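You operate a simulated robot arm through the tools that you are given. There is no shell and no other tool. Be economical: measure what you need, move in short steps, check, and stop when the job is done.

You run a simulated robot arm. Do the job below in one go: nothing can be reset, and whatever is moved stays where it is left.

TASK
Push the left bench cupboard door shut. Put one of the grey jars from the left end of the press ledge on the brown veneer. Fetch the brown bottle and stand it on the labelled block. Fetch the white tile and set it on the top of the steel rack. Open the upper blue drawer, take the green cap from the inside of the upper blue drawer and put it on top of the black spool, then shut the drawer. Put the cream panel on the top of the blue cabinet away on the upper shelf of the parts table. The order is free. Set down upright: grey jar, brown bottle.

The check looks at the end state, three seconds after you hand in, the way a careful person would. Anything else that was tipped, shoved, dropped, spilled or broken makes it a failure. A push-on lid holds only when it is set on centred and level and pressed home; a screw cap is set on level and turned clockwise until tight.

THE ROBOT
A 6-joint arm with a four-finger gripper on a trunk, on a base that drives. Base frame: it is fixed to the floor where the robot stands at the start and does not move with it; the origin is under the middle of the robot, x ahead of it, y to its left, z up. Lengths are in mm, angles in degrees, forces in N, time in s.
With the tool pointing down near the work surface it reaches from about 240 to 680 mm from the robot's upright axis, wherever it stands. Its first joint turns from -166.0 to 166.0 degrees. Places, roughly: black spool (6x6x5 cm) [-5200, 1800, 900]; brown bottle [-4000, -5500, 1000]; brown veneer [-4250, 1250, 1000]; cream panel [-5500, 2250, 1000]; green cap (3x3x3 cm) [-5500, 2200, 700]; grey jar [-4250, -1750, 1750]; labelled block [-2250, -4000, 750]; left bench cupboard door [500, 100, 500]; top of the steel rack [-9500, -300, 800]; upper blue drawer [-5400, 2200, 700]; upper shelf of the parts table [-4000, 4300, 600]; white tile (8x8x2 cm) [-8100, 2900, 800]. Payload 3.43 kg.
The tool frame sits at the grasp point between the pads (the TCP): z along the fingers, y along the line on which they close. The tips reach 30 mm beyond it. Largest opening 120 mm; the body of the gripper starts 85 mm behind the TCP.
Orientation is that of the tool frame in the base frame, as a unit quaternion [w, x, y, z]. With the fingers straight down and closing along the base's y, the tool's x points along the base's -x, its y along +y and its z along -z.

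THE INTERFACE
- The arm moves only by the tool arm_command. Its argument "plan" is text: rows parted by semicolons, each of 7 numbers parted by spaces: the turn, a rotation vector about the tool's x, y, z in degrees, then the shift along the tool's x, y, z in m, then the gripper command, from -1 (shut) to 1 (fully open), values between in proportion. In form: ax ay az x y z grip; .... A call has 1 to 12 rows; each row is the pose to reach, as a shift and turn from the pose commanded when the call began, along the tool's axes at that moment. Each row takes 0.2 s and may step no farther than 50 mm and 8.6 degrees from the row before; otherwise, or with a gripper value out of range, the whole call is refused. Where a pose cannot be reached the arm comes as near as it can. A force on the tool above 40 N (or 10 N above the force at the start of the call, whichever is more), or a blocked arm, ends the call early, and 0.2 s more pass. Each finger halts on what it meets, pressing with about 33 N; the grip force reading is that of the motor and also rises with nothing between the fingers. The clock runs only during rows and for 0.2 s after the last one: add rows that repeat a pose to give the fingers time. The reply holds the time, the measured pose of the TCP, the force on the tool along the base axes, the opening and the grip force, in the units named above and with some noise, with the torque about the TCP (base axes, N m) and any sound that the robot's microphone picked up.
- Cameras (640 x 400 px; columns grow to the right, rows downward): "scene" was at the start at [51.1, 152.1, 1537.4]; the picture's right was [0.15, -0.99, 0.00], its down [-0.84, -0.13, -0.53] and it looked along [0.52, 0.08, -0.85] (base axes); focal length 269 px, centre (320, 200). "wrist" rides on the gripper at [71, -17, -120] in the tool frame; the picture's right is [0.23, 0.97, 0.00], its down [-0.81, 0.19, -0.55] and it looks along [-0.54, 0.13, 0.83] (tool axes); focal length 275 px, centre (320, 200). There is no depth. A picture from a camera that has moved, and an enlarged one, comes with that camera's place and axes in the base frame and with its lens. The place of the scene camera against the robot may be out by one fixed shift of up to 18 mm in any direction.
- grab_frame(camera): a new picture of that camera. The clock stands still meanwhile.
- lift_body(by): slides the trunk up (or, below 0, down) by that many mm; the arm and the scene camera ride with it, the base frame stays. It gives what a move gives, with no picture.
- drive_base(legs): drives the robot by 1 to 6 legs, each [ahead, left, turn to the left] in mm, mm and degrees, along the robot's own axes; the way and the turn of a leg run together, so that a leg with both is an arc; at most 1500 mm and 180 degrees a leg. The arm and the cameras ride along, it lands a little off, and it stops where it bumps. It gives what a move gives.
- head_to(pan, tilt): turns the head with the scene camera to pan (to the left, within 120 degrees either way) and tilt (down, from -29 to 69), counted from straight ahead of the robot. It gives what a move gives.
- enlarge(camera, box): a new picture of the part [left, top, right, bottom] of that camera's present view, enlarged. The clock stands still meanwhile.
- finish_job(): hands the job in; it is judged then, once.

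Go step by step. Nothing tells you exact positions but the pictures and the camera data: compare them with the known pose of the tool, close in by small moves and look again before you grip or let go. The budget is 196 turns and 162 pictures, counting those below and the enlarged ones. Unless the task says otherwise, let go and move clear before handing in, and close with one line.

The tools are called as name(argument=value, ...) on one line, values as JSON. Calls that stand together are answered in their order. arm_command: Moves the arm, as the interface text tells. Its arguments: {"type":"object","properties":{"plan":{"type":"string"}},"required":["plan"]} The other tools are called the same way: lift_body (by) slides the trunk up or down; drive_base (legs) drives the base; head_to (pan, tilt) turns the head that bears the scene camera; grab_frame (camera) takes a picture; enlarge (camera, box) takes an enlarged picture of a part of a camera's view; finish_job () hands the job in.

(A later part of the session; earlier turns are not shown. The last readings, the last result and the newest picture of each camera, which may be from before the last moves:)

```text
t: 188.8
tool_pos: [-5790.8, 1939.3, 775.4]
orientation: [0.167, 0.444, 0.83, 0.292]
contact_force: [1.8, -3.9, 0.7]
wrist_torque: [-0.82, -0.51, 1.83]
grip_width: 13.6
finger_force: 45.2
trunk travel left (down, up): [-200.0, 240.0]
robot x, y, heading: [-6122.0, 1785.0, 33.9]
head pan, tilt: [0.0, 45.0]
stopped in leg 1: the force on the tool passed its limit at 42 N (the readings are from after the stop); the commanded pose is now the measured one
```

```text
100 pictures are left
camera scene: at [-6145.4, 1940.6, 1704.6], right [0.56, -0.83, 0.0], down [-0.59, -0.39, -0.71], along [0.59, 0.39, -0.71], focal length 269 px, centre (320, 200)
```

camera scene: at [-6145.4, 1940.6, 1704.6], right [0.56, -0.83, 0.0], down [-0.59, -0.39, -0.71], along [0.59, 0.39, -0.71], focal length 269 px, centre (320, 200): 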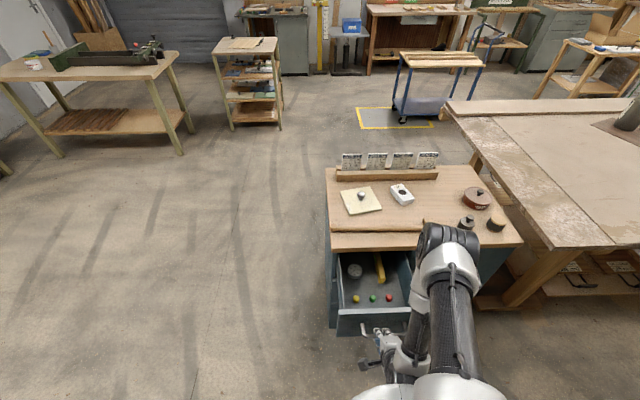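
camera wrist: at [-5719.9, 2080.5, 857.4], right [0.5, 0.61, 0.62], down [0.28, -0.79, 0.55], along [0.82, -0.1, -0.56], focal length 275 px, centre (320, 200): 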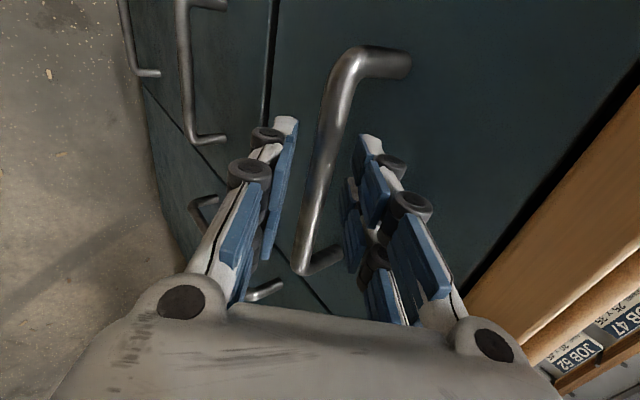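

The drawer is about 230 mm open and the caps are in the clear. I release, withdraw and bring the tool upright and high.

arm_command(plan="0 0 0 0 0 0 -0.5;0 0 0 0 0 0 -0.5;0 0 0 0 0 -0.02 -0.5;0 0 0 0 0 -0.05 -0.5;0 0 0 0 0 -0.08 -0.5;0 0 0 0 0.02 -0.12 -0.5;0 0 0 0 0.05 -0.15 -0.5;0 0 0 0 0.08 -0.18 -0.5;0 0 0 0 0.1 -0.21 -0.5")

arm_command(plan="8 0 0 0 0 0 -0.2;16 0 0 0 0 0 -0.2;24 0 0 0 0 0 -0.2;32 0 0 0 0 0 -0.2;40 0 0 0 0 0 -0.2")

grab_frame(camera="wrist")

enlarge(camera="scene", box=[320, 160, 520, 340])

```text
t: 190.1
tool_pos: [-5753.6, 1925.9, 835.3]
orientation: [0.234, 0.422, 0.805, 0.347]
contact_force: [0.1, 0.6, -0.5]
wrist_torque: [-0.01, -0.01, 0.02]
grip_width: 29.9
finger_force: 0.1
out of reach, approached as far as the arm can: row 6
trunk travel left (down, up): [-200.0, 240.0]
robot x, y, heading: [-6119.4, 1788.2, 33.9]
head pan, tilt: [0.0, 45.0]
stopped in row 6: the arm was blocked; the commanded pose is now the measured one
```

```text
t: 191.3
tool_pos: [-5753.8, 1927.5, 835.4]
orientation: [0.076, 0.475, 0.875, 0.05]
contact_force: [-0.2, -0.4, 0.0]
wrist_torque: [0.01, 0.0, 0.01]
grip_width: 47.9
finger_force: 0.1
trunk travel left (down, up): [-200.0, 240.0]
robot x, y, heading: [-6124.0, 1787.4, 34.1]
head pan, tilt: [0.0, 45.0]
```

```text
99 pictures are left
camera wrist: at [-5827.9, 1976.0, 945.5], right [0.68, 0.72, 0.13], down [0.49, -0.58, 0.64], along [0.54, -0.37, -0.75], focal length 275 px, centre (320, 200)
```

wrist: 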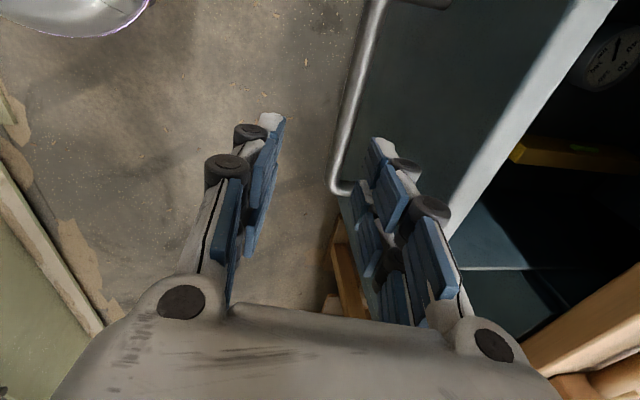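

```text
2.22 times, centred on (420, 250) of scene
camera zoom: at [-6145.5, 1941.1, 1704.4], right [0.56, -0.83, 0.0], down [-0.59, -0.39, -0.71], along [0.59, 0.39, -0.71], focal length 598 px, centre (98, 89)
```

zoom: 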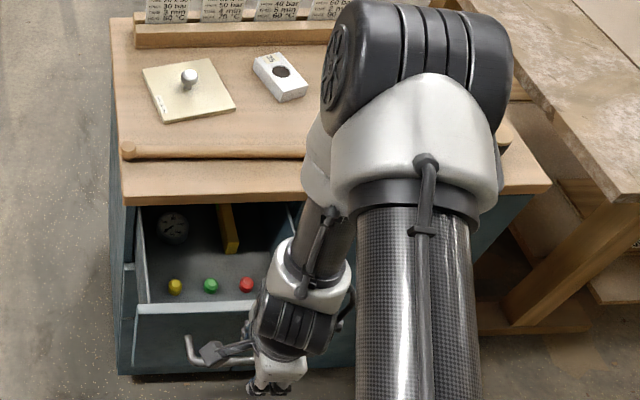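

The tool is right of the handle now. I raise and straighten it, then look down at the drawer.

arm_command(plan="0 0 0 0 0 -0.04 -0.2;0 0 0 0 0 -0.08 -0.2;3 1.7 0 0 0 -0.12 -0.2;6 3.3 0 0 0 -0.16 -0.2;9.2 5 -0.5 0 0 -0.2 -0.2;9.2 5 -0.5 0 0 -0.22 -0.2")

arm_command(plan="0 0 0 0.005 0.02 0 0;0 0 0 0.01 0.04 0 0;0 0 0 0.015 0.06 0 0;0 0 0 0.02 0.09 0 0;0 0 0 0.028 0.11 0 0")

grab_frame(camera="wrist")

enlarge(camera="scene", box=[320, 160, 520, 340])

```text
t: 192.7
tool_pos: [-5794.1, 1923.8, 1051.3]
orientation: [-0.001, 0.475, 0.88, 0.0]
contact_force: [0.2, -0.1, -0.3]
wrist_torque: [-0.02, 0.06, 0.03]
grip_width: 47.9
finger_force: 0.1
out of reach, approached as far as the arm can: row 4
trunk travel left (down, up): [-200.0, 240.0]
robot x, y, heading: [-6121.6, 1786.6, 33.8]
head pan, tilt: [0.0, 45.0]
```

```text
t: 193.9
tool_pos: [-5717.2, 2007.2, 1050.4]
orientation: [0.0, 0.474, 0.88, 0.0]
contact_force: [0.3, -0.1, -0.5]
wrist_torque: [-0.03, 0.01, -0.04]
grip_width: 60.0
finger_force: 0.0
trunk travel left (down, up): [-200.0, 240.0]
robot x, y, heading: [-6122.6, 1788.0, 33.9]
head pan, tilt: [0.0, 45.0]
```

```text
97 pictures are left
camera wrist: at [-5770.8, 2057.7, 1171.9], right [0.69, 0.73, 0.0], down [0.61, -0.57, 0.55], along [0.4, -0.38, -0.83], focal length 275 px, centre (320, 200)
```

wrist: 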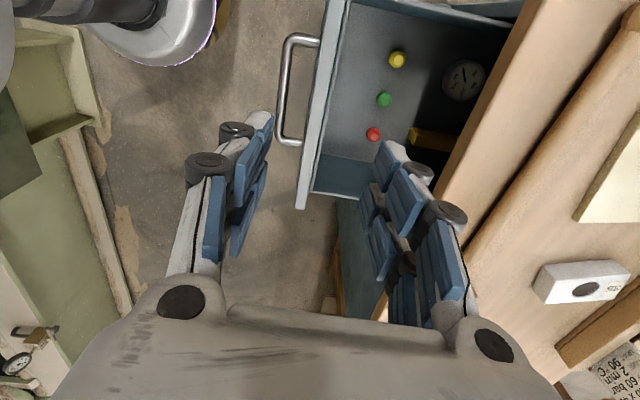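

```text
2.22 times, centred on (420, 250) of scene
camera zoom: at [-6145.5, 1941.3, 1704.4], right [0.56, -0.83, 0.0], down [-0.59, -0.39, -0.71], along [0.59, 0.39, -0.71], focal length 598 px, centre (98, 89)
```

zoom: 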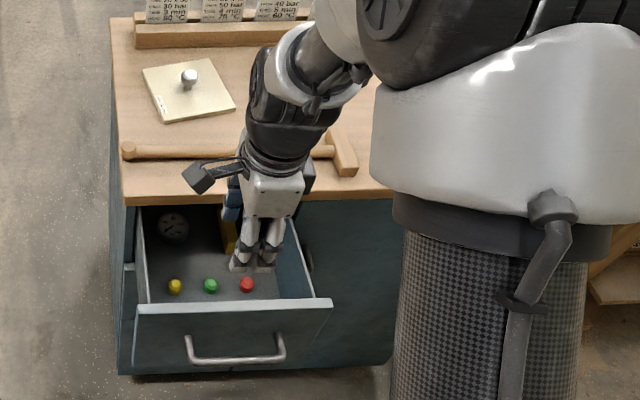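

Green cap near (-5610, 2057, ~680). I turn the tool 45° for clearance against overhang and drawer front and hover over it.

arm_command(plan="0 0 -7.5 -0.003 0.02 0.02 0;0 0 -15 -0.006 0.04 0.05 0;0 0 -22.5 -0.009 0.06 0.08 0;0 0 -30 -0.012 0.08 0.11 0;0 0 -37.5 -0.015 0.1 0.14 -0.1;0 0 -45 -0.018 0.117 0.16 -0.1;0 0 -45 -0.018 0.117 0.17 -0.1")

grab_frame(camera="wrist")

enlarge(camera="scene", box=[320, 200, 440, 320])

```text
t: 195.5
tool_pos: [-5609.0, 2057.0, 880.9]
orientation: [0.001, 0.1, 0.995, 0.001]
contact_force: [-0.1, -0.1, 0.0]
wrist_torque: [0.01, -0.03, 0.0]
grip_width: 53.9
finger_force: 0.1
trunk travel left (down, up): [-200.0, 240.0]
robot x, y, heading: [-6122.0, 1789.3, 33.8]
head pan, tilt: [0.0, 45.0]
```

```text
95 pictures are left
camera wrist: at [-5683.3, 2054.4, 1002.4], right [-0.03, 1.0, 0.0], down [0.83, 0.03, 0.55], along [0.55, 0.02, -0.83], focal length 275 px, centre (320, 200)
```

wrist: 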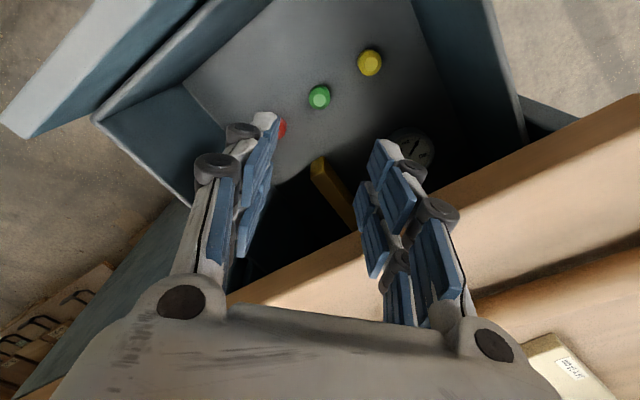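

```text
3.33 times, centred on (380, 260) of scene
camera zoom: at [-6145.7, 1940.8, 1704.5], right [0.56, -0.83, 0.0], down [-0.59, -0.39, -0.71], along [0.59, 0.39, -0.71], focal length 898 px, centre (120, 0)
```

zoom: 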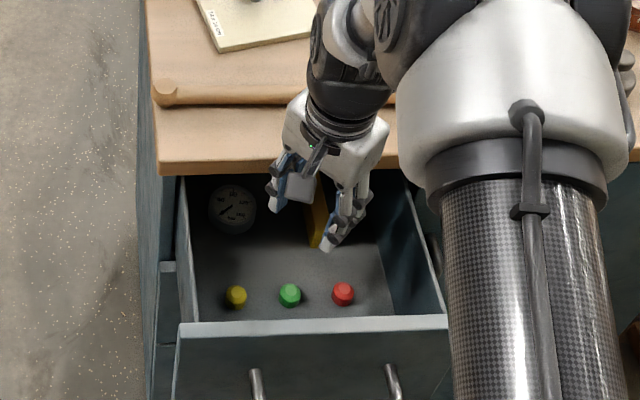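

Triangulated: cap at (-5605, 2056), centre z≈665. I descend part way and check.

arm_command(plan="0 0 0 -0.003 0 0.03 -0.1;0 0 0 -0.003 0 0.06 -0.1;0 0 0 -0.003 0 0.09 -0.1;0 0 0 -0.003 0 0.12 -0.1;0 0 0 -0.003 0 0.14 -0.1")

grab_frame(camera="wrist")

```text
t: 196.7
tool_pos: [-5605.5, 2055.6, 740.7]
orientation: [0.0, 0.101, 0.995, 0.0]
contact_force: [0.6, -0.2, 0.2]
wrist_torque: [-0.03, 0.01, 0.0]
grip_width: 53.9
finger_force: 0.0
trunk travel left (down, up): [-200.0, 240.0]
robot x, y, heading: [-6126.0, 1788.2, 33.8]
head pan, tilt: [0.0, 45.0]
```

```text
93 pictures are left
camera wrist: at [-5679.6, 2054.2, 862.5], right [-0.03, 1.0, 0.0], down [0.83, 0.03, 0.55], along [0.55, 0.02, -0.83], focal length 275 px, centre (320, 200)
```

wrist: 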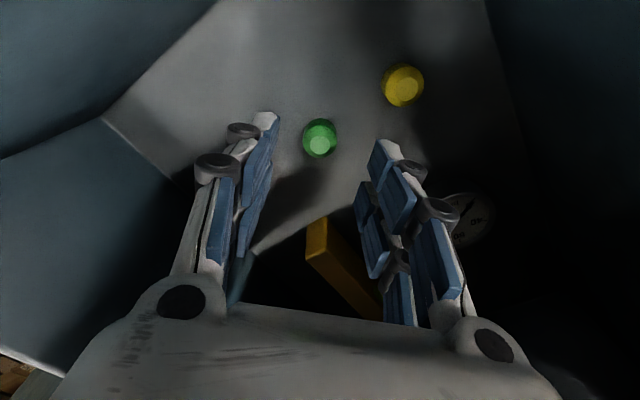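

Well centred. I go down and grip the cap.

arm_command(plan="0 0 0 0 0 0.02 -0.1;0 0 0 0 0 0.04 -0.1;0 0 0 0 0 0.05 -0.1;0 0 0 0 0 0.055 -0.1;0 0 0 0 0 0.055 -0.5;0 0 0 0 0 0.055 -0.8;0 0 0 0 0 0.055 -0.8;0 0 0 0 0 0.055 -0.8")

grab_frame(camera="wrist")

```text
t: 198.5
tool_pos: [-5604.9, 2055.4, 689.1]
orientation: [0.003, 0.102, 0.995, 0.002]
contact_force: [11.5, -14.1, 34.4]
wrist_torque: [-0.76, 0.23, 0.34]
grip_width: 22.5
finger_force: 33.4
trunk travel left (down, up): [-200.0, 240.0]
robot x, y, heading: [-6121.6, 1787.7, 33.6]
head pan, tilt: [0.0, 45.0]
```

```text
92 pictures are left
camera wrist: at [-5678.9, 2052.8, 810.1], right [-0.03, 1.0, 0.0], down [0.83, 0.02, 0.56], along [0.56, 0.02, -0.83], focal length 275 px, centre (320, 200)
```

wrist: 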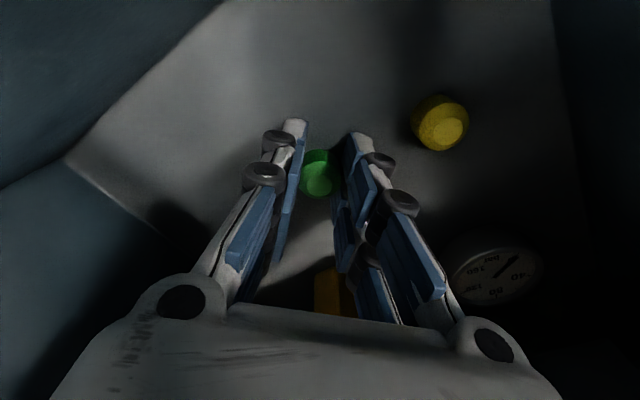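

The tips touched the floor and the cap is gripped (22.5 mm). I lift it out.

arm_command(plan="0 0 0 0 0 -0.01 -0.8;0 0 0 0 0 -0.03 -0.8;0 0 0 0 0 -0.07 -0.8;0 0 0 0 0 -0.11 -0.8;0 0 0 0 0 -0.15 -0.8;0 0 0 0 0 -0.19 -0.8;0 0 0 0 0 -0.23 -0.8;0 0 0 0 0 -0.27 -0.8;0 0 0 0 0 -0.31 -0.8;0 0 0 0 0 -0.35 -0.8")

grab_frame(camera="wrist")

grab_frame(camera="scene")

```text
t: 200.7
tool_pos: [-5608.1, 2055.5, 1036.0]
orientation: [-0.001, 0.101, 0.995, 0.0]
contact_force: [-0.8, -0.5, -0.2]
wrist_torque: [0.01, -0.04, 0.01]
grip_width: 22.9
finger_force: 33.3
trunk travel left (down, up): [-200.0, 240.0]
robot x, y, heading: [-6118.3, 1786.7, 33.6]
head pan, tilt: [0.0, 45.0]
```

```text
91 pictures are left
camera wrist: at [-5681.8, 2053.0, 1157.5], right [-0.03, 1.0, 0.0], down [0.83, 0.03, 0.55], along [0.55, 0.02, -0.83], focal length 275 px, centre (320, 200)
```

wrist: 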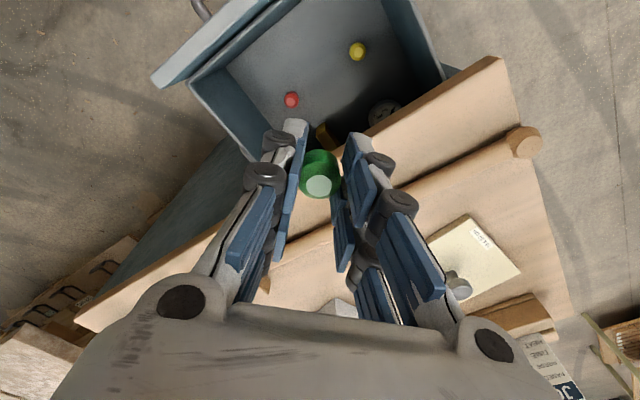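

```text
90 pictures are left
camera scene: at [-6146.4, 1940.4, 1704.5], right [0.56, -0.83, 0.0], down [-0.59, -0.39, -0.71], along [0.59, 0.39, -0.71], focal length 269 px, centre (320, 200)
```

scene: 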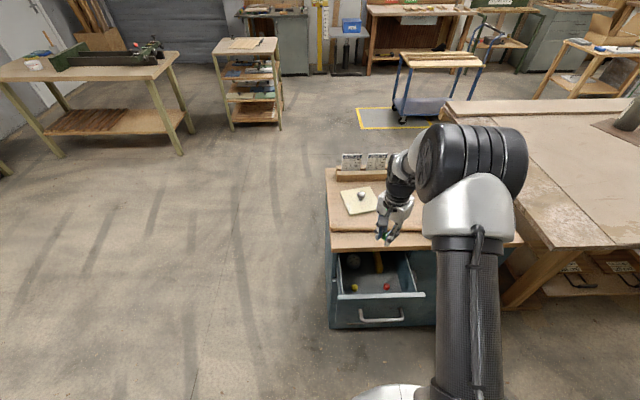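

Cap in hand. I shift the base right so that the tool comes over the spool.

drive_base(legs=[[100, -460, 0]])

head_to(pan=10, tilt=50)

grab_frame(camera="wrist")

grab_frame(camera="scene")

```text
t: 203.5
tool_pos: [-5268.7, 1730.5, 1035.4]
orientation: [0.0, 0.101, 0.995, 0.0]
contact_force: [0.6, 0.3, 0.1]
wrist_torque: [-0.01, 0.01, 0.02]
grip_width: 22.5
finger_force: 32.9
trunk travel left (down, up): [-200.0, 240.0]
robot x, y, heading: [-5787.1, 1461.6, 33.9]
head pan, tilt: [0.0, 45.0]
```

```text
t: 204.2
tool_pos: [-5269.4, 1730.4, 1034.8]
orientation: [0.001, 0.101, 0.995, 0.0]
contact_force: [-0.4, 0.2, 0.3]
wrist_torque: [-0.02, 0.03, -0.02]
grip_width: 22.3
finger_force: 33.3
trunk travel left (down, up): [-200.0, 240.0]
robot x, y, heading: [-5781.7, 1465.9, 33.9]
head pan, tilt: [10.0, 50.0]
```

```text
89 pictures are left
camera wrist: at [-5342.9, 1728.8, 1156.8], right [-0.03, 1.0, 0.0], down [0.83, 0.03, 0.55], along [0.55, 0.02, -0.83], focal length 275 px, centre (320, 200)
```

wrist: 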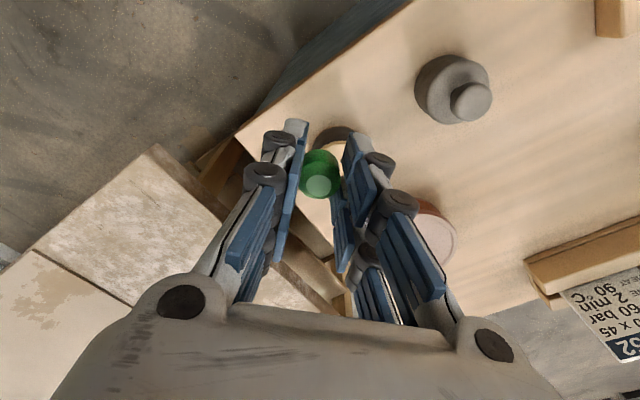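

```text
88 pictures are left
camera scene: at [-5819.6, 1624.2, 1697.6], right [0.69, -0.72, 0.0], down [-0.55, -0.53, -0.64], along [0.46, 0.45, -0.77], focal length 269 px, centre (320, 200)
```

scene: 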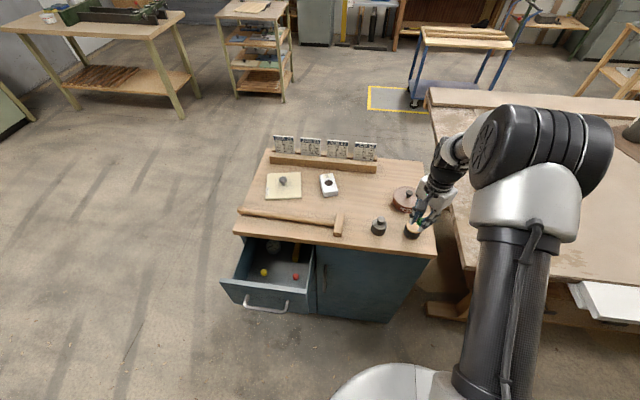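

The spool lies almost directly beneath. I zoom in to centre on it.

enlarge(camera="scene", box=[370, 170, 460, 260])

enlarge(camera="wrist", box=[260, 90, 420, 210])

```text
4.44 times, centred on (415, 215) of scene
camera zoom: at [-5819.6, 1624.2, 1697.6], right [0.69, -0.72, 0.0], down [-0.55, -0.53, -0.64], along [0.46, 0.45, -0.77], focal length 1197 px, centre (-102, 133)
```

zoom: 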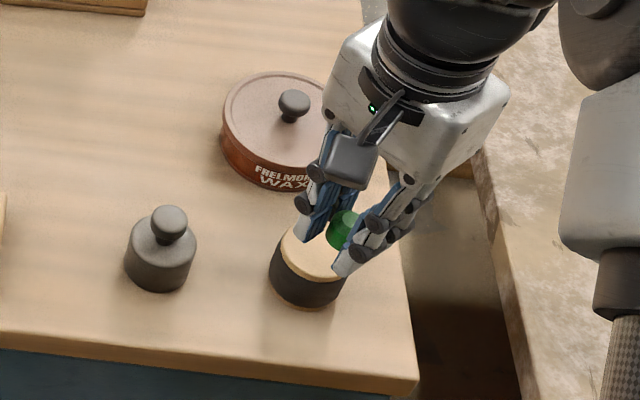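

```text
3.33 times, centred on (340, 150) of wrist
camera zoom: at [-5342.9, 1728.8, 1156.8], right [-0.03, 1.0, 0.0], down [0.83, 0.03, 0.55], along [0.55, 0.02, -0.83], focal length 918 px, centre (253, 367)
```

zoom: 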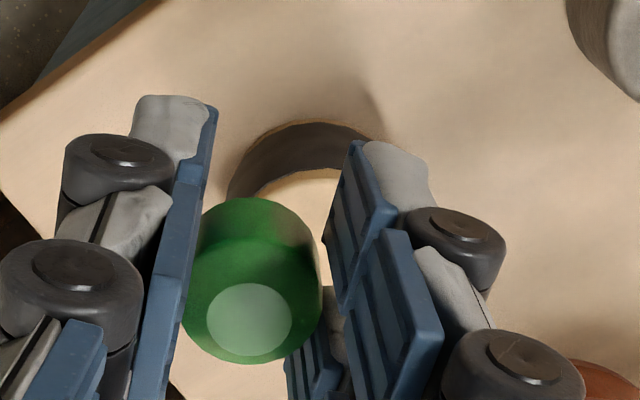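

Spool centre by the wrist camera ≈ (-5204, 1753). I move over it and lower partly.

arm_command(plan="0 0 0 -0.015 0.009 0 -0.8;0 0 0 -0.03 0.018 0 -0.8;0 0 0 -0.045 0.027 0 -0.8;0 0 0 -0.059 0.0355 0 -0.8;0 0 0 -0.059 0.0355 0.03 -0.8;0 0 0 -0.059 0.0355 0.06 -0.8;0 0 0 -0.059 0.0355 0.08 -0.8")

enlarge(camera="scene", box=[370, 170, 460, 260])

enlarge(camera="wrist", box=[240, 80, 420, 210])

```text
t: 205.8
tool_pos: [-5203.8, 1753.8, 959.6]
orientation: [0.003, 0.101, 0.995, 0.002]
contact_force: [1.0, -0.6, 16.9]
wrist_torque: [-0.11, 0.25, 0.01]
grip_width: 22.5
finger_force: 32.7
trunk travel left (down, up): [-200.0, 240.0]
robot x, y, heading: [-5780.6, 1463.0, 33.6]
head pan, tilt: [10.0, 50.0]
```

```text
4.44 times, centred on (415, 215) of scene
camera zoom: at [-5821.8, 1622.9, 1697.9], right [0.69, -0.72, 0.0], down [-0.55, -0.53, -0.64], along [0.46, 0.45, -0.76], focal length 1197 px, centre (-102, 133)
```

zoom: 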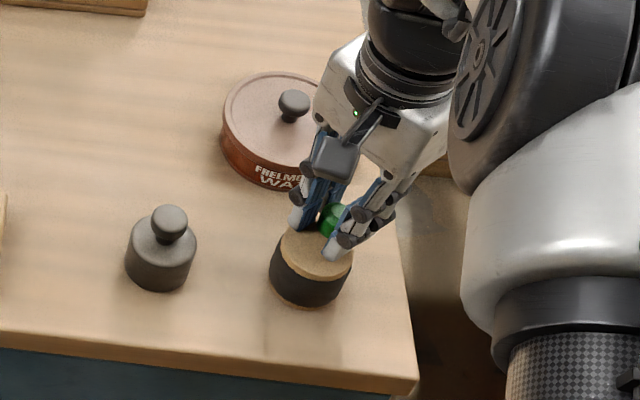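

```text
3.08 times, centred on (330, 145) of wrist
camera zoom: at [-5277.9, 1751.7, 1079.7], right [-0.03, 1.0, 0.0], down [0.83, 0.02, 0.56], along [0.56, 0.02, -0.83], focal length 847 px, centre (289, 369)
```

zoom: 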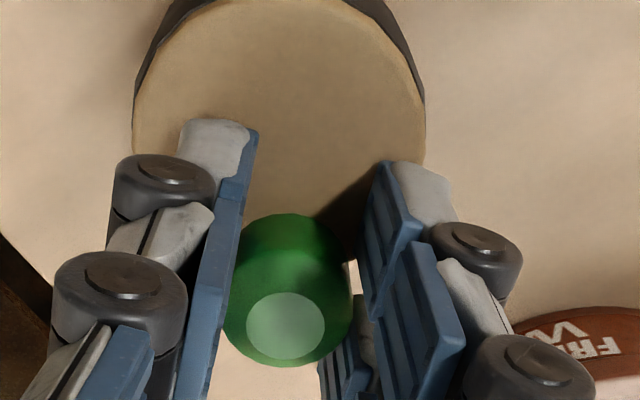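

Contact already at z 960: the spool top is ~928 and its centre ≈ (-5221, 1753), so I was 17 mm off. I lift, shift, and set down again.

arm_command(plan="0 0 0 0 0 -0.015 -0.8;0 0 0 0.008 -0.002 -0.02 -0.8;0 0 0 0.0167 -0.0034 -0.02 -0.8;0 0 0 0.0167 -0.0034 -0.02 -0.8")

enlarge(camera="scene", box=[370, 170, 460, 260])

enlarge(camera="wrist", box=[240, 50, 420, 180])

```text
t: 206.8
tool_pos: [-5221.3, 1754.7, 976.0]
orientation: [-0.001, 0.101, 0.995, 0.0]
contact_force: [0.0, -0.2, -0.7]
wrist_torque: [-0.01, 0.0, 0.0]
grip_width: 22.5
finger_force: 33.0
trunk travel left (down, up): [-200.0, 240.0]
robot x, y, heading: [-5781.7, 1464.7, 34.0]
head pan, tilt: [10.0, 50.0]
```

```text
4.44 times, centred on (415, 215) of scene
camera zoom: at [-5819.3, 1624.3, 1697.6], right [0.69, -0.72, 0.0], down [-0.55, -0.53, -0.64], along [0.46, 0.45, -0.77], focal length 1197 px, centre (-102, 133)
```

zoom: 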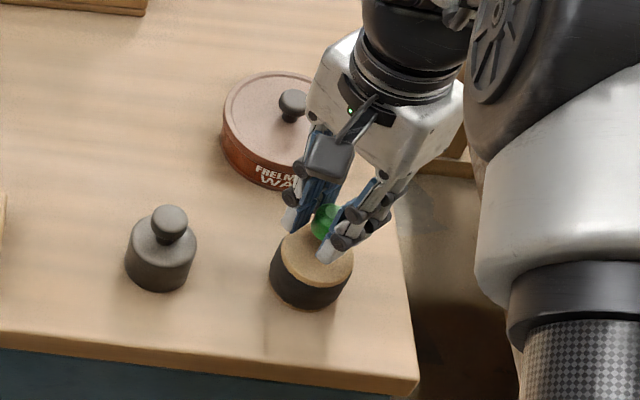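

```text
3.08 times, centred on (330, 115) of wrist
camera zoom: at [-5295.1, 1751.8, 1096.7], right [-0.03, 1.0, 0.0], down [0.83, 0.03, 0.55], along [0.55, 0.02, -0.83], focal length 847 px, centre (289, 462)
```

zoom: 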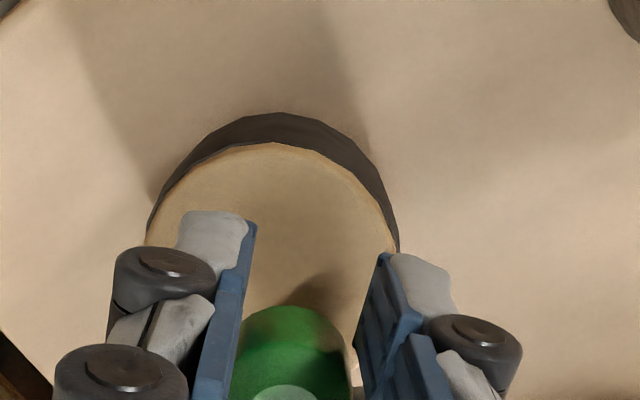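

Still about 10 mm off; I correct and lower until contact.

arm_command(plan="0 0 0 0.0088 -0.0055 0 -0.8;0 0 0 0.0088 -0.0055 0.005 -0.8;0 0 0 0.0088 -0.0055 0.01 -0.8")

enlarge(camera="wrist", box=[240, 50, 420, 180])

enlarge(camera="scene", box=[370, 170, 460, 260])

```text
t: 207.6
tool_pos: [-5230.7, 1750.0, 965.5]
orientation: [0.0, 0.101, 0.995, -0.001]
contact_force: [-0.7, 0.0, 0.3]
wrist_torque: [0.0, 0.03, 0.02]
grip_width: 22.7
finger_force: 33.0
trunk travel left (down, up): [-200.0, 240.0]
robot x, y, heading: [-5783.0, 1464.6, 34.1]
head pan, tilt: [10.0, 50.0]
```

```text
3.08 times, centred on (330, 115) of wrist
camera zoom: at [-5304.5, 1748.5, 1086.9], right [-0.03, 1.0, 0.0], down [0.83, 0.03, 0.55], along [0.55, 0.02, -0.83], focal length 847 px, centre (289, 462)
```

zoom: 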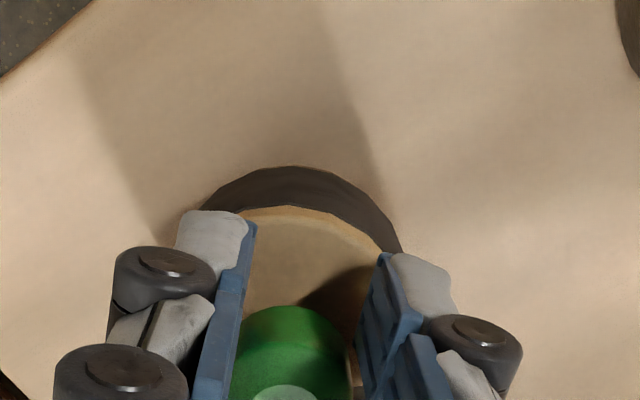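

```text
4.44 times, centred on (415, 215) of scene
camera zoom: at [-5819.7, 1624.2, 1697.6], right [0.69, -0.72, 0.0], down [-0.55, -0.53, -0.64], along [0.46, 0.45, -0.77], focal length 1197 px, centre (-102, 133)
```

zoom: 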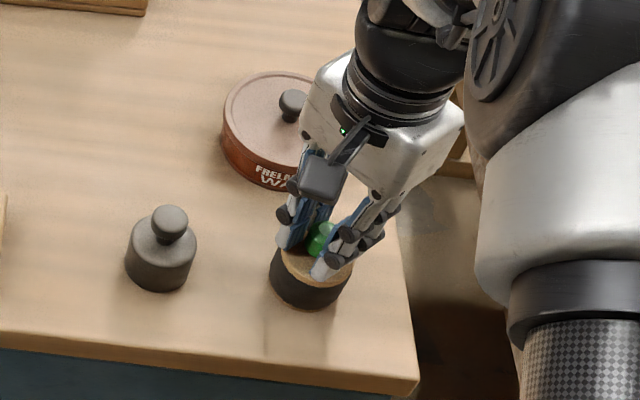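

Now concentric. I lower in 2 mm steps to touch.

arm_command(plan="0 0 0 0 0 0.002 -0.8;0 0 0 0 0 0.004 -0.8;0 0 0 0 0 0.006 -0.8;0 0 0 0 0 0.007 -0.8")

```text
t: 208.6
tool_pos: [-5229.3, 1750.8, 960.3]
orientation: [0.001, 0.101, 0.995, 0.002]
contact_force: [1.8, 1.4, 7.8]
wrist_torque: [0.14, -0.27, 0.01]
grip_width: 22.6
finger_force: 32.8
trunk travel left (down, up): [-200.0, 240.0]
robot x, y, heading: [-5782.5, 1464.4, 34.0]
head pan, tilt: [10.0, 50.0]
```

Contact with 8 N; I open and rise.

arm_command(plan="0 0 0 0 0 -0.001 -0.6;0 0 0 0 0 -0.001 -0.4;0 0 0 0 0 -0.001 -0.3;0 0 0 0 0 -0.001 -0.3;0 0 0 0 0 -0.01 -0.3;0 0 0 0 0 -0.04 -0.3;0 0 0 0 0 -0.08 -0.3;0 0 0 0 0 -0.12 -0.3;0 0 0 0 0 -0.16 -0.3")

grab_frame(camera="wrist")

enlarge(camera="scene", box=[350, 150, 460, 260])

```text
t: 210.6
tool_pos: [-5232.9, 1750.9, 1118.9]
orientation: [0.0, 0.101, 0.995, -0.001]
contact_force: [0.1, -1.4, -0.4]
wrist_torque: [-0.02, -0.03, -0.01]
grip_width: 42.0
finger_force: 0.0
trunk travel left (down, up): [-200.0, 240.0]
robot x, y, heading: [-5785.6, 1464.0, 33.8]
head pan, tilt: [10.0, 50.0]
```

```text
79 pictures are left
camera wrist: at [-5306.0, 1747.8, 1240.6], right [-0.03, 1.0, 0.0], down [0.83, 0.03, 0.55], along [0.55, 0.02, -0.83], focal length 275 px, centre (320, 200)
```

wrist: 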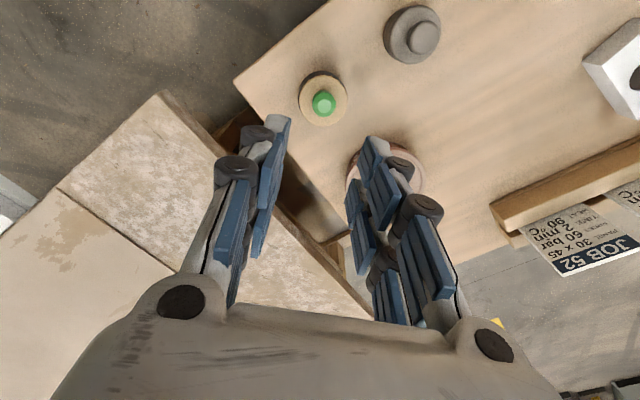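

```text
3.64 times, centred on (405, 205) of scene
camera zoom: at [-5820.4, 1623.9, 1697.6], right [0.69, -0.72, 0.0], down [-0.55, -0.53, -0.64], along [0.46, 0.45, -0.77], focal length 979 px, centre (11, 182)
```

zoom: 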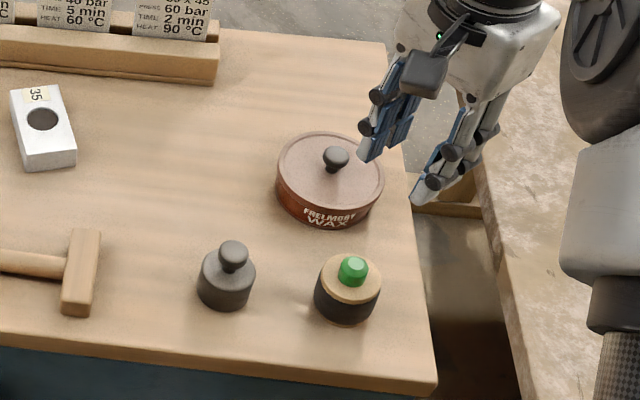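

The green cap sits centred on the spool. Next I shut the drawer: retract, move in front of it with closed fingers, and push on the handle bar.

arm_command(plan="0 0 -7.5 0.03 -0.03 0 -1;0 0 -15 0.06 -0.06 0 -1;0 0 -22.5 0.09 -0.09 0 -1;0 0 -30 0.12 -0.12 0 -1;0 0 -37.5 0.15 -0.15 0 -1;0 0 -45 0.176 -0.177 0 -1")

drive_base(legs=[[-110, 465, 0]])

grab_frame(camera="wrist")

```text
t: 212.0
tool_pos: [-5439.8, 1612.6, 1118.9]
orientation: [0.0, -0.29, 0.957, 0.0]
contact_force: [0.4, 0.4, -0.6]
wrist_torque: [0.06, -0.01, -0.03]
grip_width: 0.1
finger_force: 33.0
trunk travel left (down, up): [-200.0, 240.0]
robot x, y, heading: [-5785.3, 1464.8, 33.6]
head pan, tilt: [10.0, 50.0]
```

```text
t: 214.8
tool_pos: [-5792.8, 1940.4, 1119.9]
orientation: [0.0, -0.293, 0.956, 0.0]
contact_force: [-0.5, 0.9, -0.6]
wrist_torque: [-0.03, 0.01, 0.0]
grip_width: 0.0
finger_force: 33.3
trunk travel left (down, up): [-200.0, 240.0]
robot x, y, heading: [-6132.1, 1792.5, 34.4]
head pan, tilt: [10.0, 50.0]
```

```text
77 pictures are left
camera wrist: at [-5843.8, 1886.6, 1240.6], right [-0.74, 0.68, 0.0], down [0.56, 0.61, 0.55], along [0.37, 0.41, -0.83], focal length 275 px, centre (320, 200)
```

wrist: 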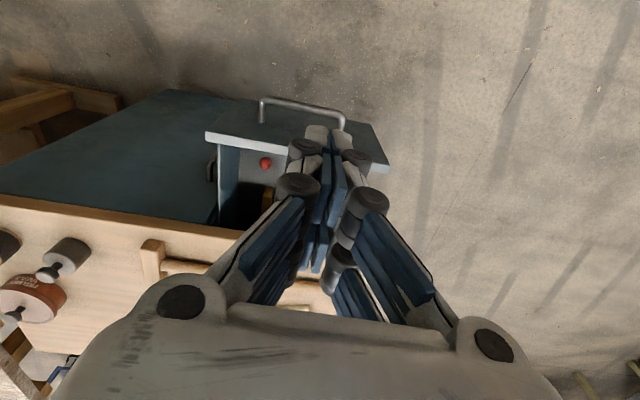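

The bar is right where expected. I lower and push with the base.

lift_body(by=-200)

arm_command(plan="0 0 0 0 0 0.04 -1;0 0 0 0 0 0.08 -1;0 0 0 0 0 0.12 -1;0 0 0 0 0 0.15 -1")

drive_base(legs=[[190, 0, 0]])

grab_frame(camera="scene")

```text
t: 217.0
tool_pos: [-5793.2, 1940.9, 918.3]
orientation: [0.001, -0.292, 0.956, 0.0]
contact_force: [-0.3, -0.3, 0.9]
wrist_torque: [0.01, 0.0, 0.03]
grip_width: 0.0
finger_force: 33.4
trunk travel left (down, up): [0.0, 440.0]
robot x, y, heading: [-6137.6, 1786.4, 34.6]
head pan, tilt: [10.0, 50.0]
```

```text
t: 218.0
tool_pos: [-5793.7, 1941.4, 768.1]
orientation: [0.001, -0.293, 0.956, 0.001]
contact_force: [0.2, 0.5, 0.1]
wrist_torque: [-0.02, 0.0, 0.02]
grip_width: 0.0
finger_force: 33.3
trunk travel left (down, up): [0.0, 440.0]
robot x, y, heading: [-6134.5, 1787.6, 34.8]
head pan, tilt: [10.0, 50.0]
```

```text
t: 219.6
tool_pos: [-5638.0, 2046.4, 768.1]
orientation: [0.0, -0.293, 0.956, 0.0]
contact_force: [0.0, -0.6, 0.6]
wrist_torque: [-0.03, -0.01, -0.01]
grip_width: 0.0
finger_force: 33.3
trunk travel left (down, up): [0.0, 440.0]
robot x, y, heading: [-5982.8, 1890.0, 34.5]
head pan, tilt: [10.0, 50.0]
```

```text
76 pictures are left
camera scene: at [-6017.8, 2055.1, 1497.5], right [0.7, -0.71, 0.0], down [-0.55, -0.54, -0.64], along [0.46, 0.45, -0.77], focal length 269 px, centre (320, 200)
```

scene: 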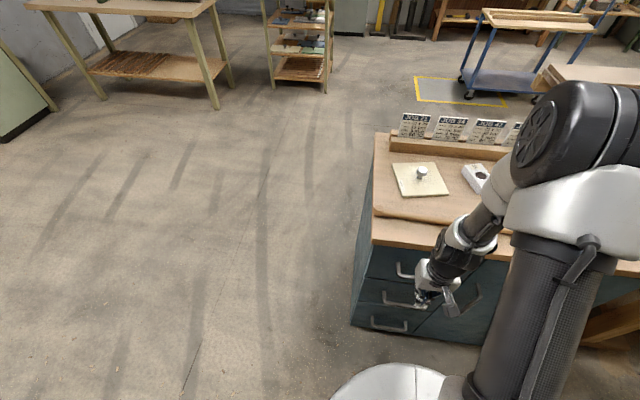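

Nearly shut. I press the last bit with the arm until it resists.

arm_command(plan="0 0 0 -0.01 0 0 -1;0 0 0 -0.02 0 0 -1;0 0 0 -0.028 0 0 -1;0 0 0 -0.034 0 0 -1;0 0 0 -0.04 0 0 -1;0 0 0 -0.045 0 0 -1;0 0 0 -0.05 0 0 -1")

enlarge(camera="scene", box=[330, 200, 530, 350])

grab_frame(camera="wrist")

```text
t: 220.5
tool_pos: [-5622.3, 2059.2, 767.3]
orientation: [-0.014, -0.291, 0.957, -0.001]
contact_force: [-6.1, -2.7, -3.4]
wrist_torque: [-0.05, 0.1, 0.04]
grip_width: 0.1
finger_force: 33.3
trunk travel left (down, up): [0.0, 440.0]
robot x, y, heading: [-5980.2, 1894.0, 34.3]
head pan, tilt: [10.0, 50.0]
stopped in row 4: the force on the tool passed its limit at 45 N (the readings are from after the stop); the commanded pose is now the measured one
```

```text
2.67 times, centred on (430, 275) of scene
camera zoom: at [-6018.6, 2054.5, 1497.5], right [0.7, -0.71, 0.0], down [-0.55, -0.54, -0.64], along [0.46, 0.45, -0.77], focal length 718 px, centre (27, 0)
```

zoom: 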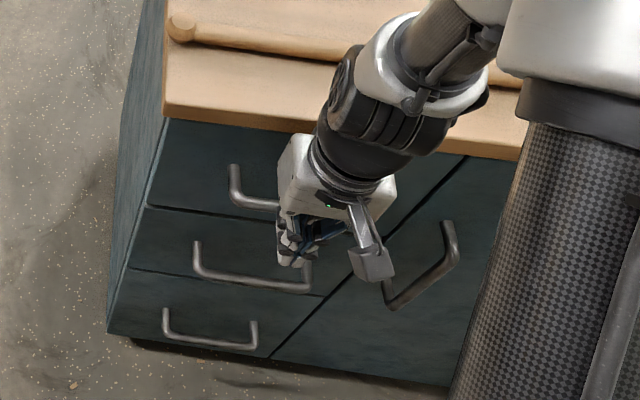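

```text
74 pictures are left
camera wrist: at [-5669.4, 2006.0, 889.5], right [-0.73, 0.68, 0.01], down [0.58, 0.62, 0.53], along [0.35, 0.4, -0.85], focal length 275 px, centre (320, 200)
```

wrist: 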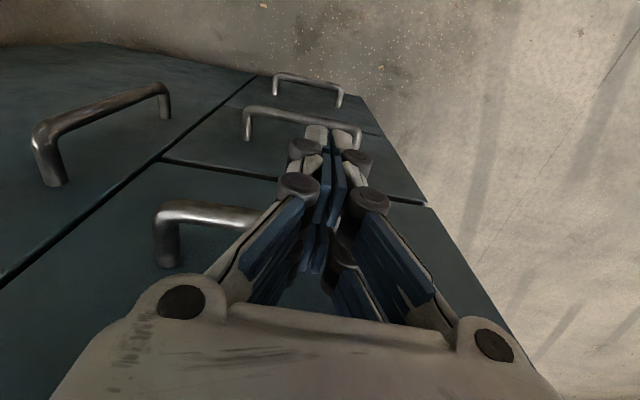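

I press once more to see whether it moves any further.

arm_command(plan="0 0 0 -0.004 0 0 -1;0 0 0 -0.008 0 0 -1;0 0 0 -0.012 0 0 -1;0 0 0 -0.016 0 0 -1;0 0 0 -0.02 0 0 -1")

enlarge(camera="wrist", box=[320, 100, 560, 350])

```text
t: 221.2
tool_pos: [-5622.2, 2059.2, 764.0]
orientation: [-0.023, -0.292, 0.956, -0.004]
contact_force: [-5.4, -3.1, -3.5]
wrist_torque: [-0.07, 0.05, 0.08]
grip_width: 0.0
finger_force: 33.4
trunk travel left (down, up): [0.0, 440.0]
robot x, y, heading: [-5979.6, 1894.7, 34.2]
head pan, tilt: [10.0, 50.0]
stopped in row 3: the force on the tool passed its limit at 42 N (the readings are from after the stop); the commanded pose is now the measured one
```

```text
1.60 times, centred on (440, 225) of wrist
camera zoom: at [-5667.6, 2007.5, 889.1], right [-0.73, 0.68, 0.02], down [0.59, 0.62, 0.52], along [0.34, 0.39, -0.86], focal length 440 px, centre (128, 160)
```

zoom: 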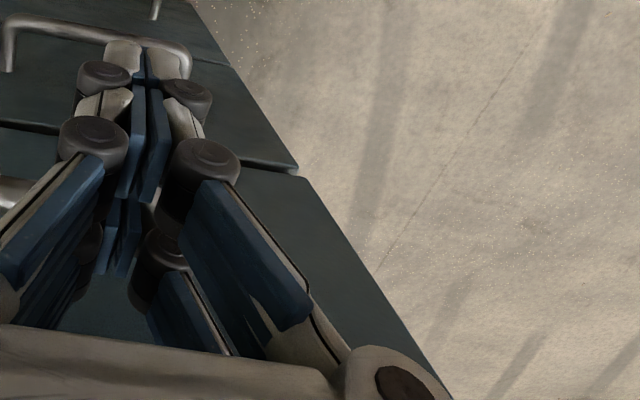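

The drawer is flush and does not move further: shut. I back off and rise, then look at the parts-table shelf to decide how to hold the panel.

arm_command(plan="0 0 0 0.02 0 0 -1;0 0 0 0.05 0 0 -1;0 0 0 0.05 0 -0.05 -1;0 0 0 0.05 0 -0.1 -1;0 0 0 0.05 0 -0.15 -1;0 0 0 0.05 0 -0.2 -1")

lift_body(by=150)

head_to(pan=15, tilt=25)

grab_frame(camera="scene")

```text
t: 222.6
tool_pos: [-5655.4, 2036.9, 969.0]
orientation: [-0.021, -0.292, 0.956, -0.002]
contact_force: [-0.2, 0.0, -0.6]
wrist_torque: [-0.02, 0.02, -0.02]
grip_width: 0.3
finger_force: 33.4
trunk travel left (down, up): [0.0, 440.0]
robot x, y, heading: [-5983.7, 1895.9, 34.2]
head pan, tilt: [10.0, 50.0]
```

```text
t: 224.4
tool_pos: [-5654.0, 2036.1, 1116.8]
orientation: [-0.021, -0.292, 0.956, -0.003]
contact_force: [-0.1, 0.9, -0.5]
wrist_torque: [0.0, 0.0, 0.01]
grip_width: 0.2
finger_force: 33.7
trunk travel left (down, up): [-150.0, 290.0]
robot x, y, heading: [-5981.2, 1892.7, 34.5]
head pan, tilt: [10.0, 50.0]
```

```text
t: 225.2
tool_pos: [-5652.7, 2036.6, 1118.3]
orientation: [-0.021, -0.292, 0.956, -0.003]
contact_force: [0.1, -1.2, 0.5]
wrist_torque: [0.01, -0.01, 0.02]
grip_width: 0.0
finger_force: 33.7
trunk travel left (down, up): [-150.0, 290.0]
robot x, y, heading: [-5979.5, 1898.2, 34.5]
head pan, tilt: [15.0, 25.0]
```

```text
72 pictures are left
camera scene: at [-6013.8, 2070.2, 1685.0], right [0.76, -0.65, 0.0], down [-0.28, -0.32, -0.91], along [0.59, 0.69, -0.42], focal length 269 px, centre (320, 200)
```

scene: 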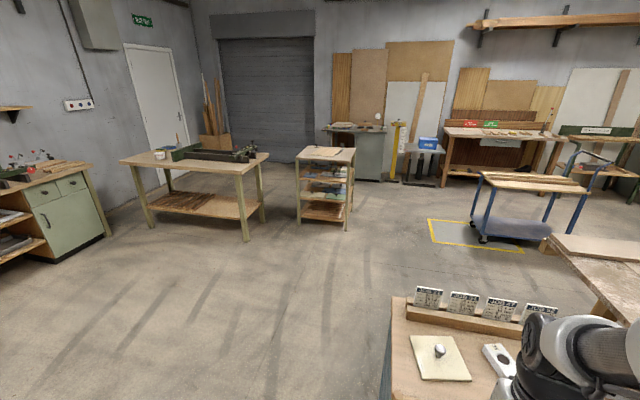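

enlarge(camera="scene", box=[280, 130, 370, 235])

enlarge(camera="scene", box=[390, 280, 510, 390])

```text
3.81 times, centred on (325, 182) of scene
camera zoom: at [-6013.8, 2070.2, 1685.0], right [0.76, -0.65, 0.0], down [-0.28, -0.32, -0.91], along [0.59, 0.69, -0.42], focal length 1026 px, centre (301, 267)
```

zoom: 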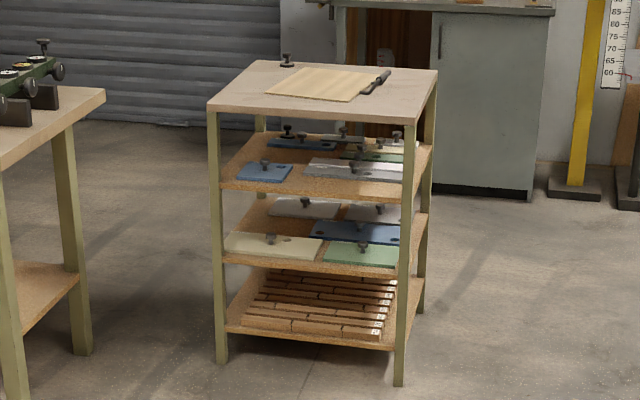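

```text
3.64 times, centred on (450, 335) of scene
camera zoom: at [-6013.8, 2070.2, 1685.0], right [0.76, -0.65, 0.0], down [-0.28, -0.32, -0.91], along [0.59, 0.69, -0.42], focal length 979 px, centre (-153, -291)
```

zoom: 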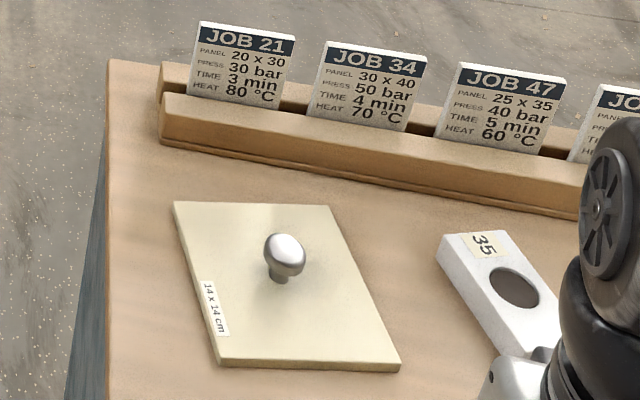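

The upper shelf has about 230 mm headroom, so I'll hold the panel's knob with the tool pitched 30° below level. I go to a pre-grasp pose with the fingers open.

arm_command(plan="0 -7.8 0 -0.02 0.003 0.005 0;0 -15.6 0 -0.05 0.006 0.01 0;0 -23.4 0 -0.08 0.01 0.02 0;0 -31.2 0 -0.11 0.013 0.03 0;0.2 -39 0 -0.14 0.017 0.06 0;0.3 -46.8 0 -0.17 0.02 0.09 0;0.4 -54.6 0 -0.2 0.024 0.12 0;0.5 -62.4 0.1 -0.23 0.027 0.138 0;0.5 -62.4 0.1 -0.23 0.027 0.138 0")

grab_frame(camera="wrist")

head_to(pan=10, tilt=45)

grab_frame(camera="scene")

```text
t: 227.2
tool_pos: [-5449.6, 2180.1, 991.6]
orientation: [0.458, -0.239, 0.837, 0.18]
contact_force: [-0.1, -0.3, -0.4]
wrist_torque: [0.03, 0.01, -0.03]
grip_width: 60.0
finger_force: 0.0
out of reach, approached as far as the arm can: row 4, 5, 6, 7, 8, 9
trunk travel left (down, up): [-150.0, 290.0]
robot x, y, heading: [-5982.7, 1895.4, 34.2]
head pan, tilt: [15.0, 25.0]
```

```text
69 pictures are left
camera wrist: at [-5555.5, 2086.1, 991.4], right [-0.66, 0.75, -0.12], down [-0.11, 0.06, 0.99], along [0.75, 0.66, 0.04], focal length 275 px, centre (320, 200)
```

wrist: 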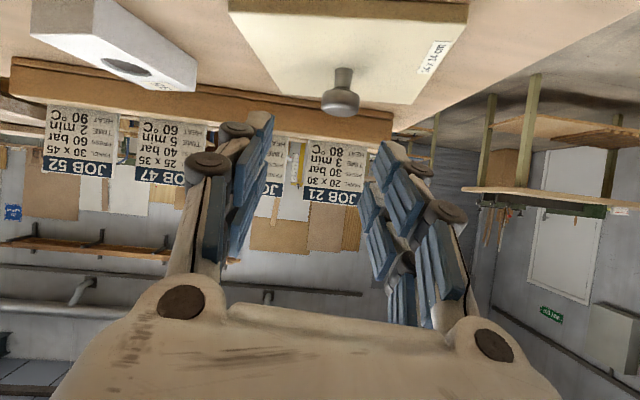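

```text
t: 228.1
tool_pos: [-5449.7, 2179.5, 990.5]
orientation: [0.458, -0.239, 0.837, 0.18]
contact_force: [0.8, 0.4, -0.2]
wrist_torque: [-0.03, 0.03, -0.03]
grip_width: 60.3
finger_force: 0.1
trunk travel left (down, up): [-150.0, 290.0]
robot x, y, heading: [-5980.5, 1893.8, 34.5]
head pan, tilt: [10.0, 45.0]
```

```text
68 pictures are left
camera scene: at [-6015.7, 2057.2, 1654.5], right [0.7, -0.71, 0.0], down [-0.5, -0.49, -0.71], along [0.51, 0.5, -0.71], focal length 269 px, centre (320, 200)
```

scene: 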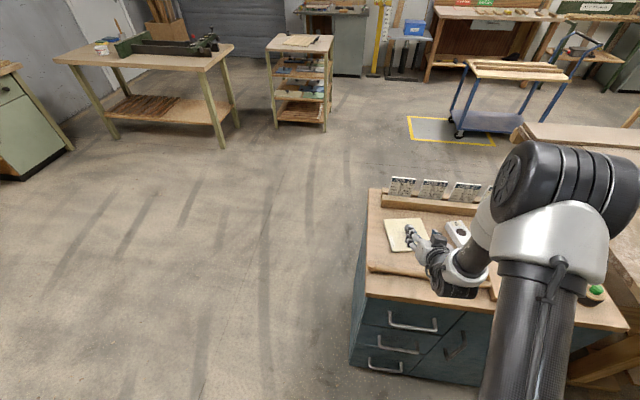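

The knob is near (-5389, 2243, 915). I approach about two thirds of the way and check alignment.

arm_command(plan="0 0 0 0.01 0.006 0.02 0;0 0 0 0.021 0.0115 0.04 0;0 0 0 0.021 0.0115 0.06 0;0 0 0 0.021 0.0115 0.065 0")

grab_frame(camera="wrist")

enlarge(camera="scene", box=[360, 190, 480, 300])

```text
t: 229.1
tool_pos: [-5414.5, 2207.0, 941.1]
orientation: [0.454, -0.242, 0.838, 0.184]
contact_force: [-0.2, -0.2, 0.4]
wrist_torque: [0.0, 0.04, -0.03]
grip_width: 59.8
finger_force: 0.1
out of reach, approached as far as the arm can: row 1, 2, 3, 4
trunk travel left (down, up): [-150.0, 290.0]
robot x, y, heading: [-5982.4, 1893.3, 34.6]
head pan, tilt: [10.0, 45.0]
```

```text
67 pictures are left
camera wrist: at [-5518.9, 2114.2, 942.2], right [-0.67, 0.74, -0.11], down [-0.1, 0.06, 0.99], along [0.74, 0.67, 0.04], focal length 275 px, centre (320, 200)
```

wrist: 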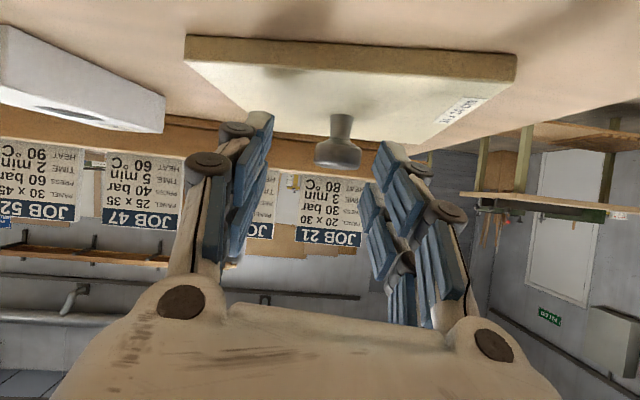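

```text
3.64 times, centred on (420, 245) of scene
camera zoom: at [-6015.8, 2057.2, 1654.5], right [0.7, -0.71, 0.0], down [-0.5, -0.49, -0.71], along [0.51, 0.49, -0.71], focal length 979 px, centre (-44, 36)
```

zoom: 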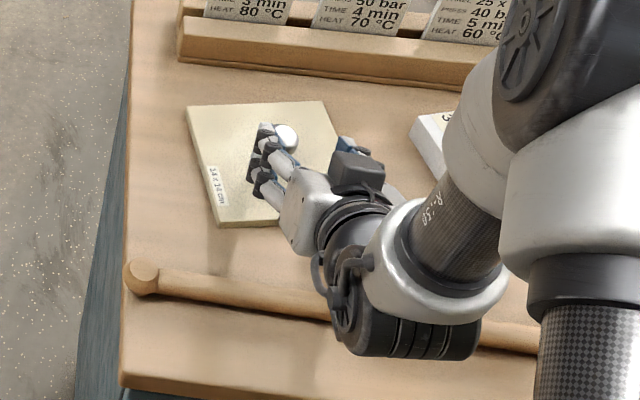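

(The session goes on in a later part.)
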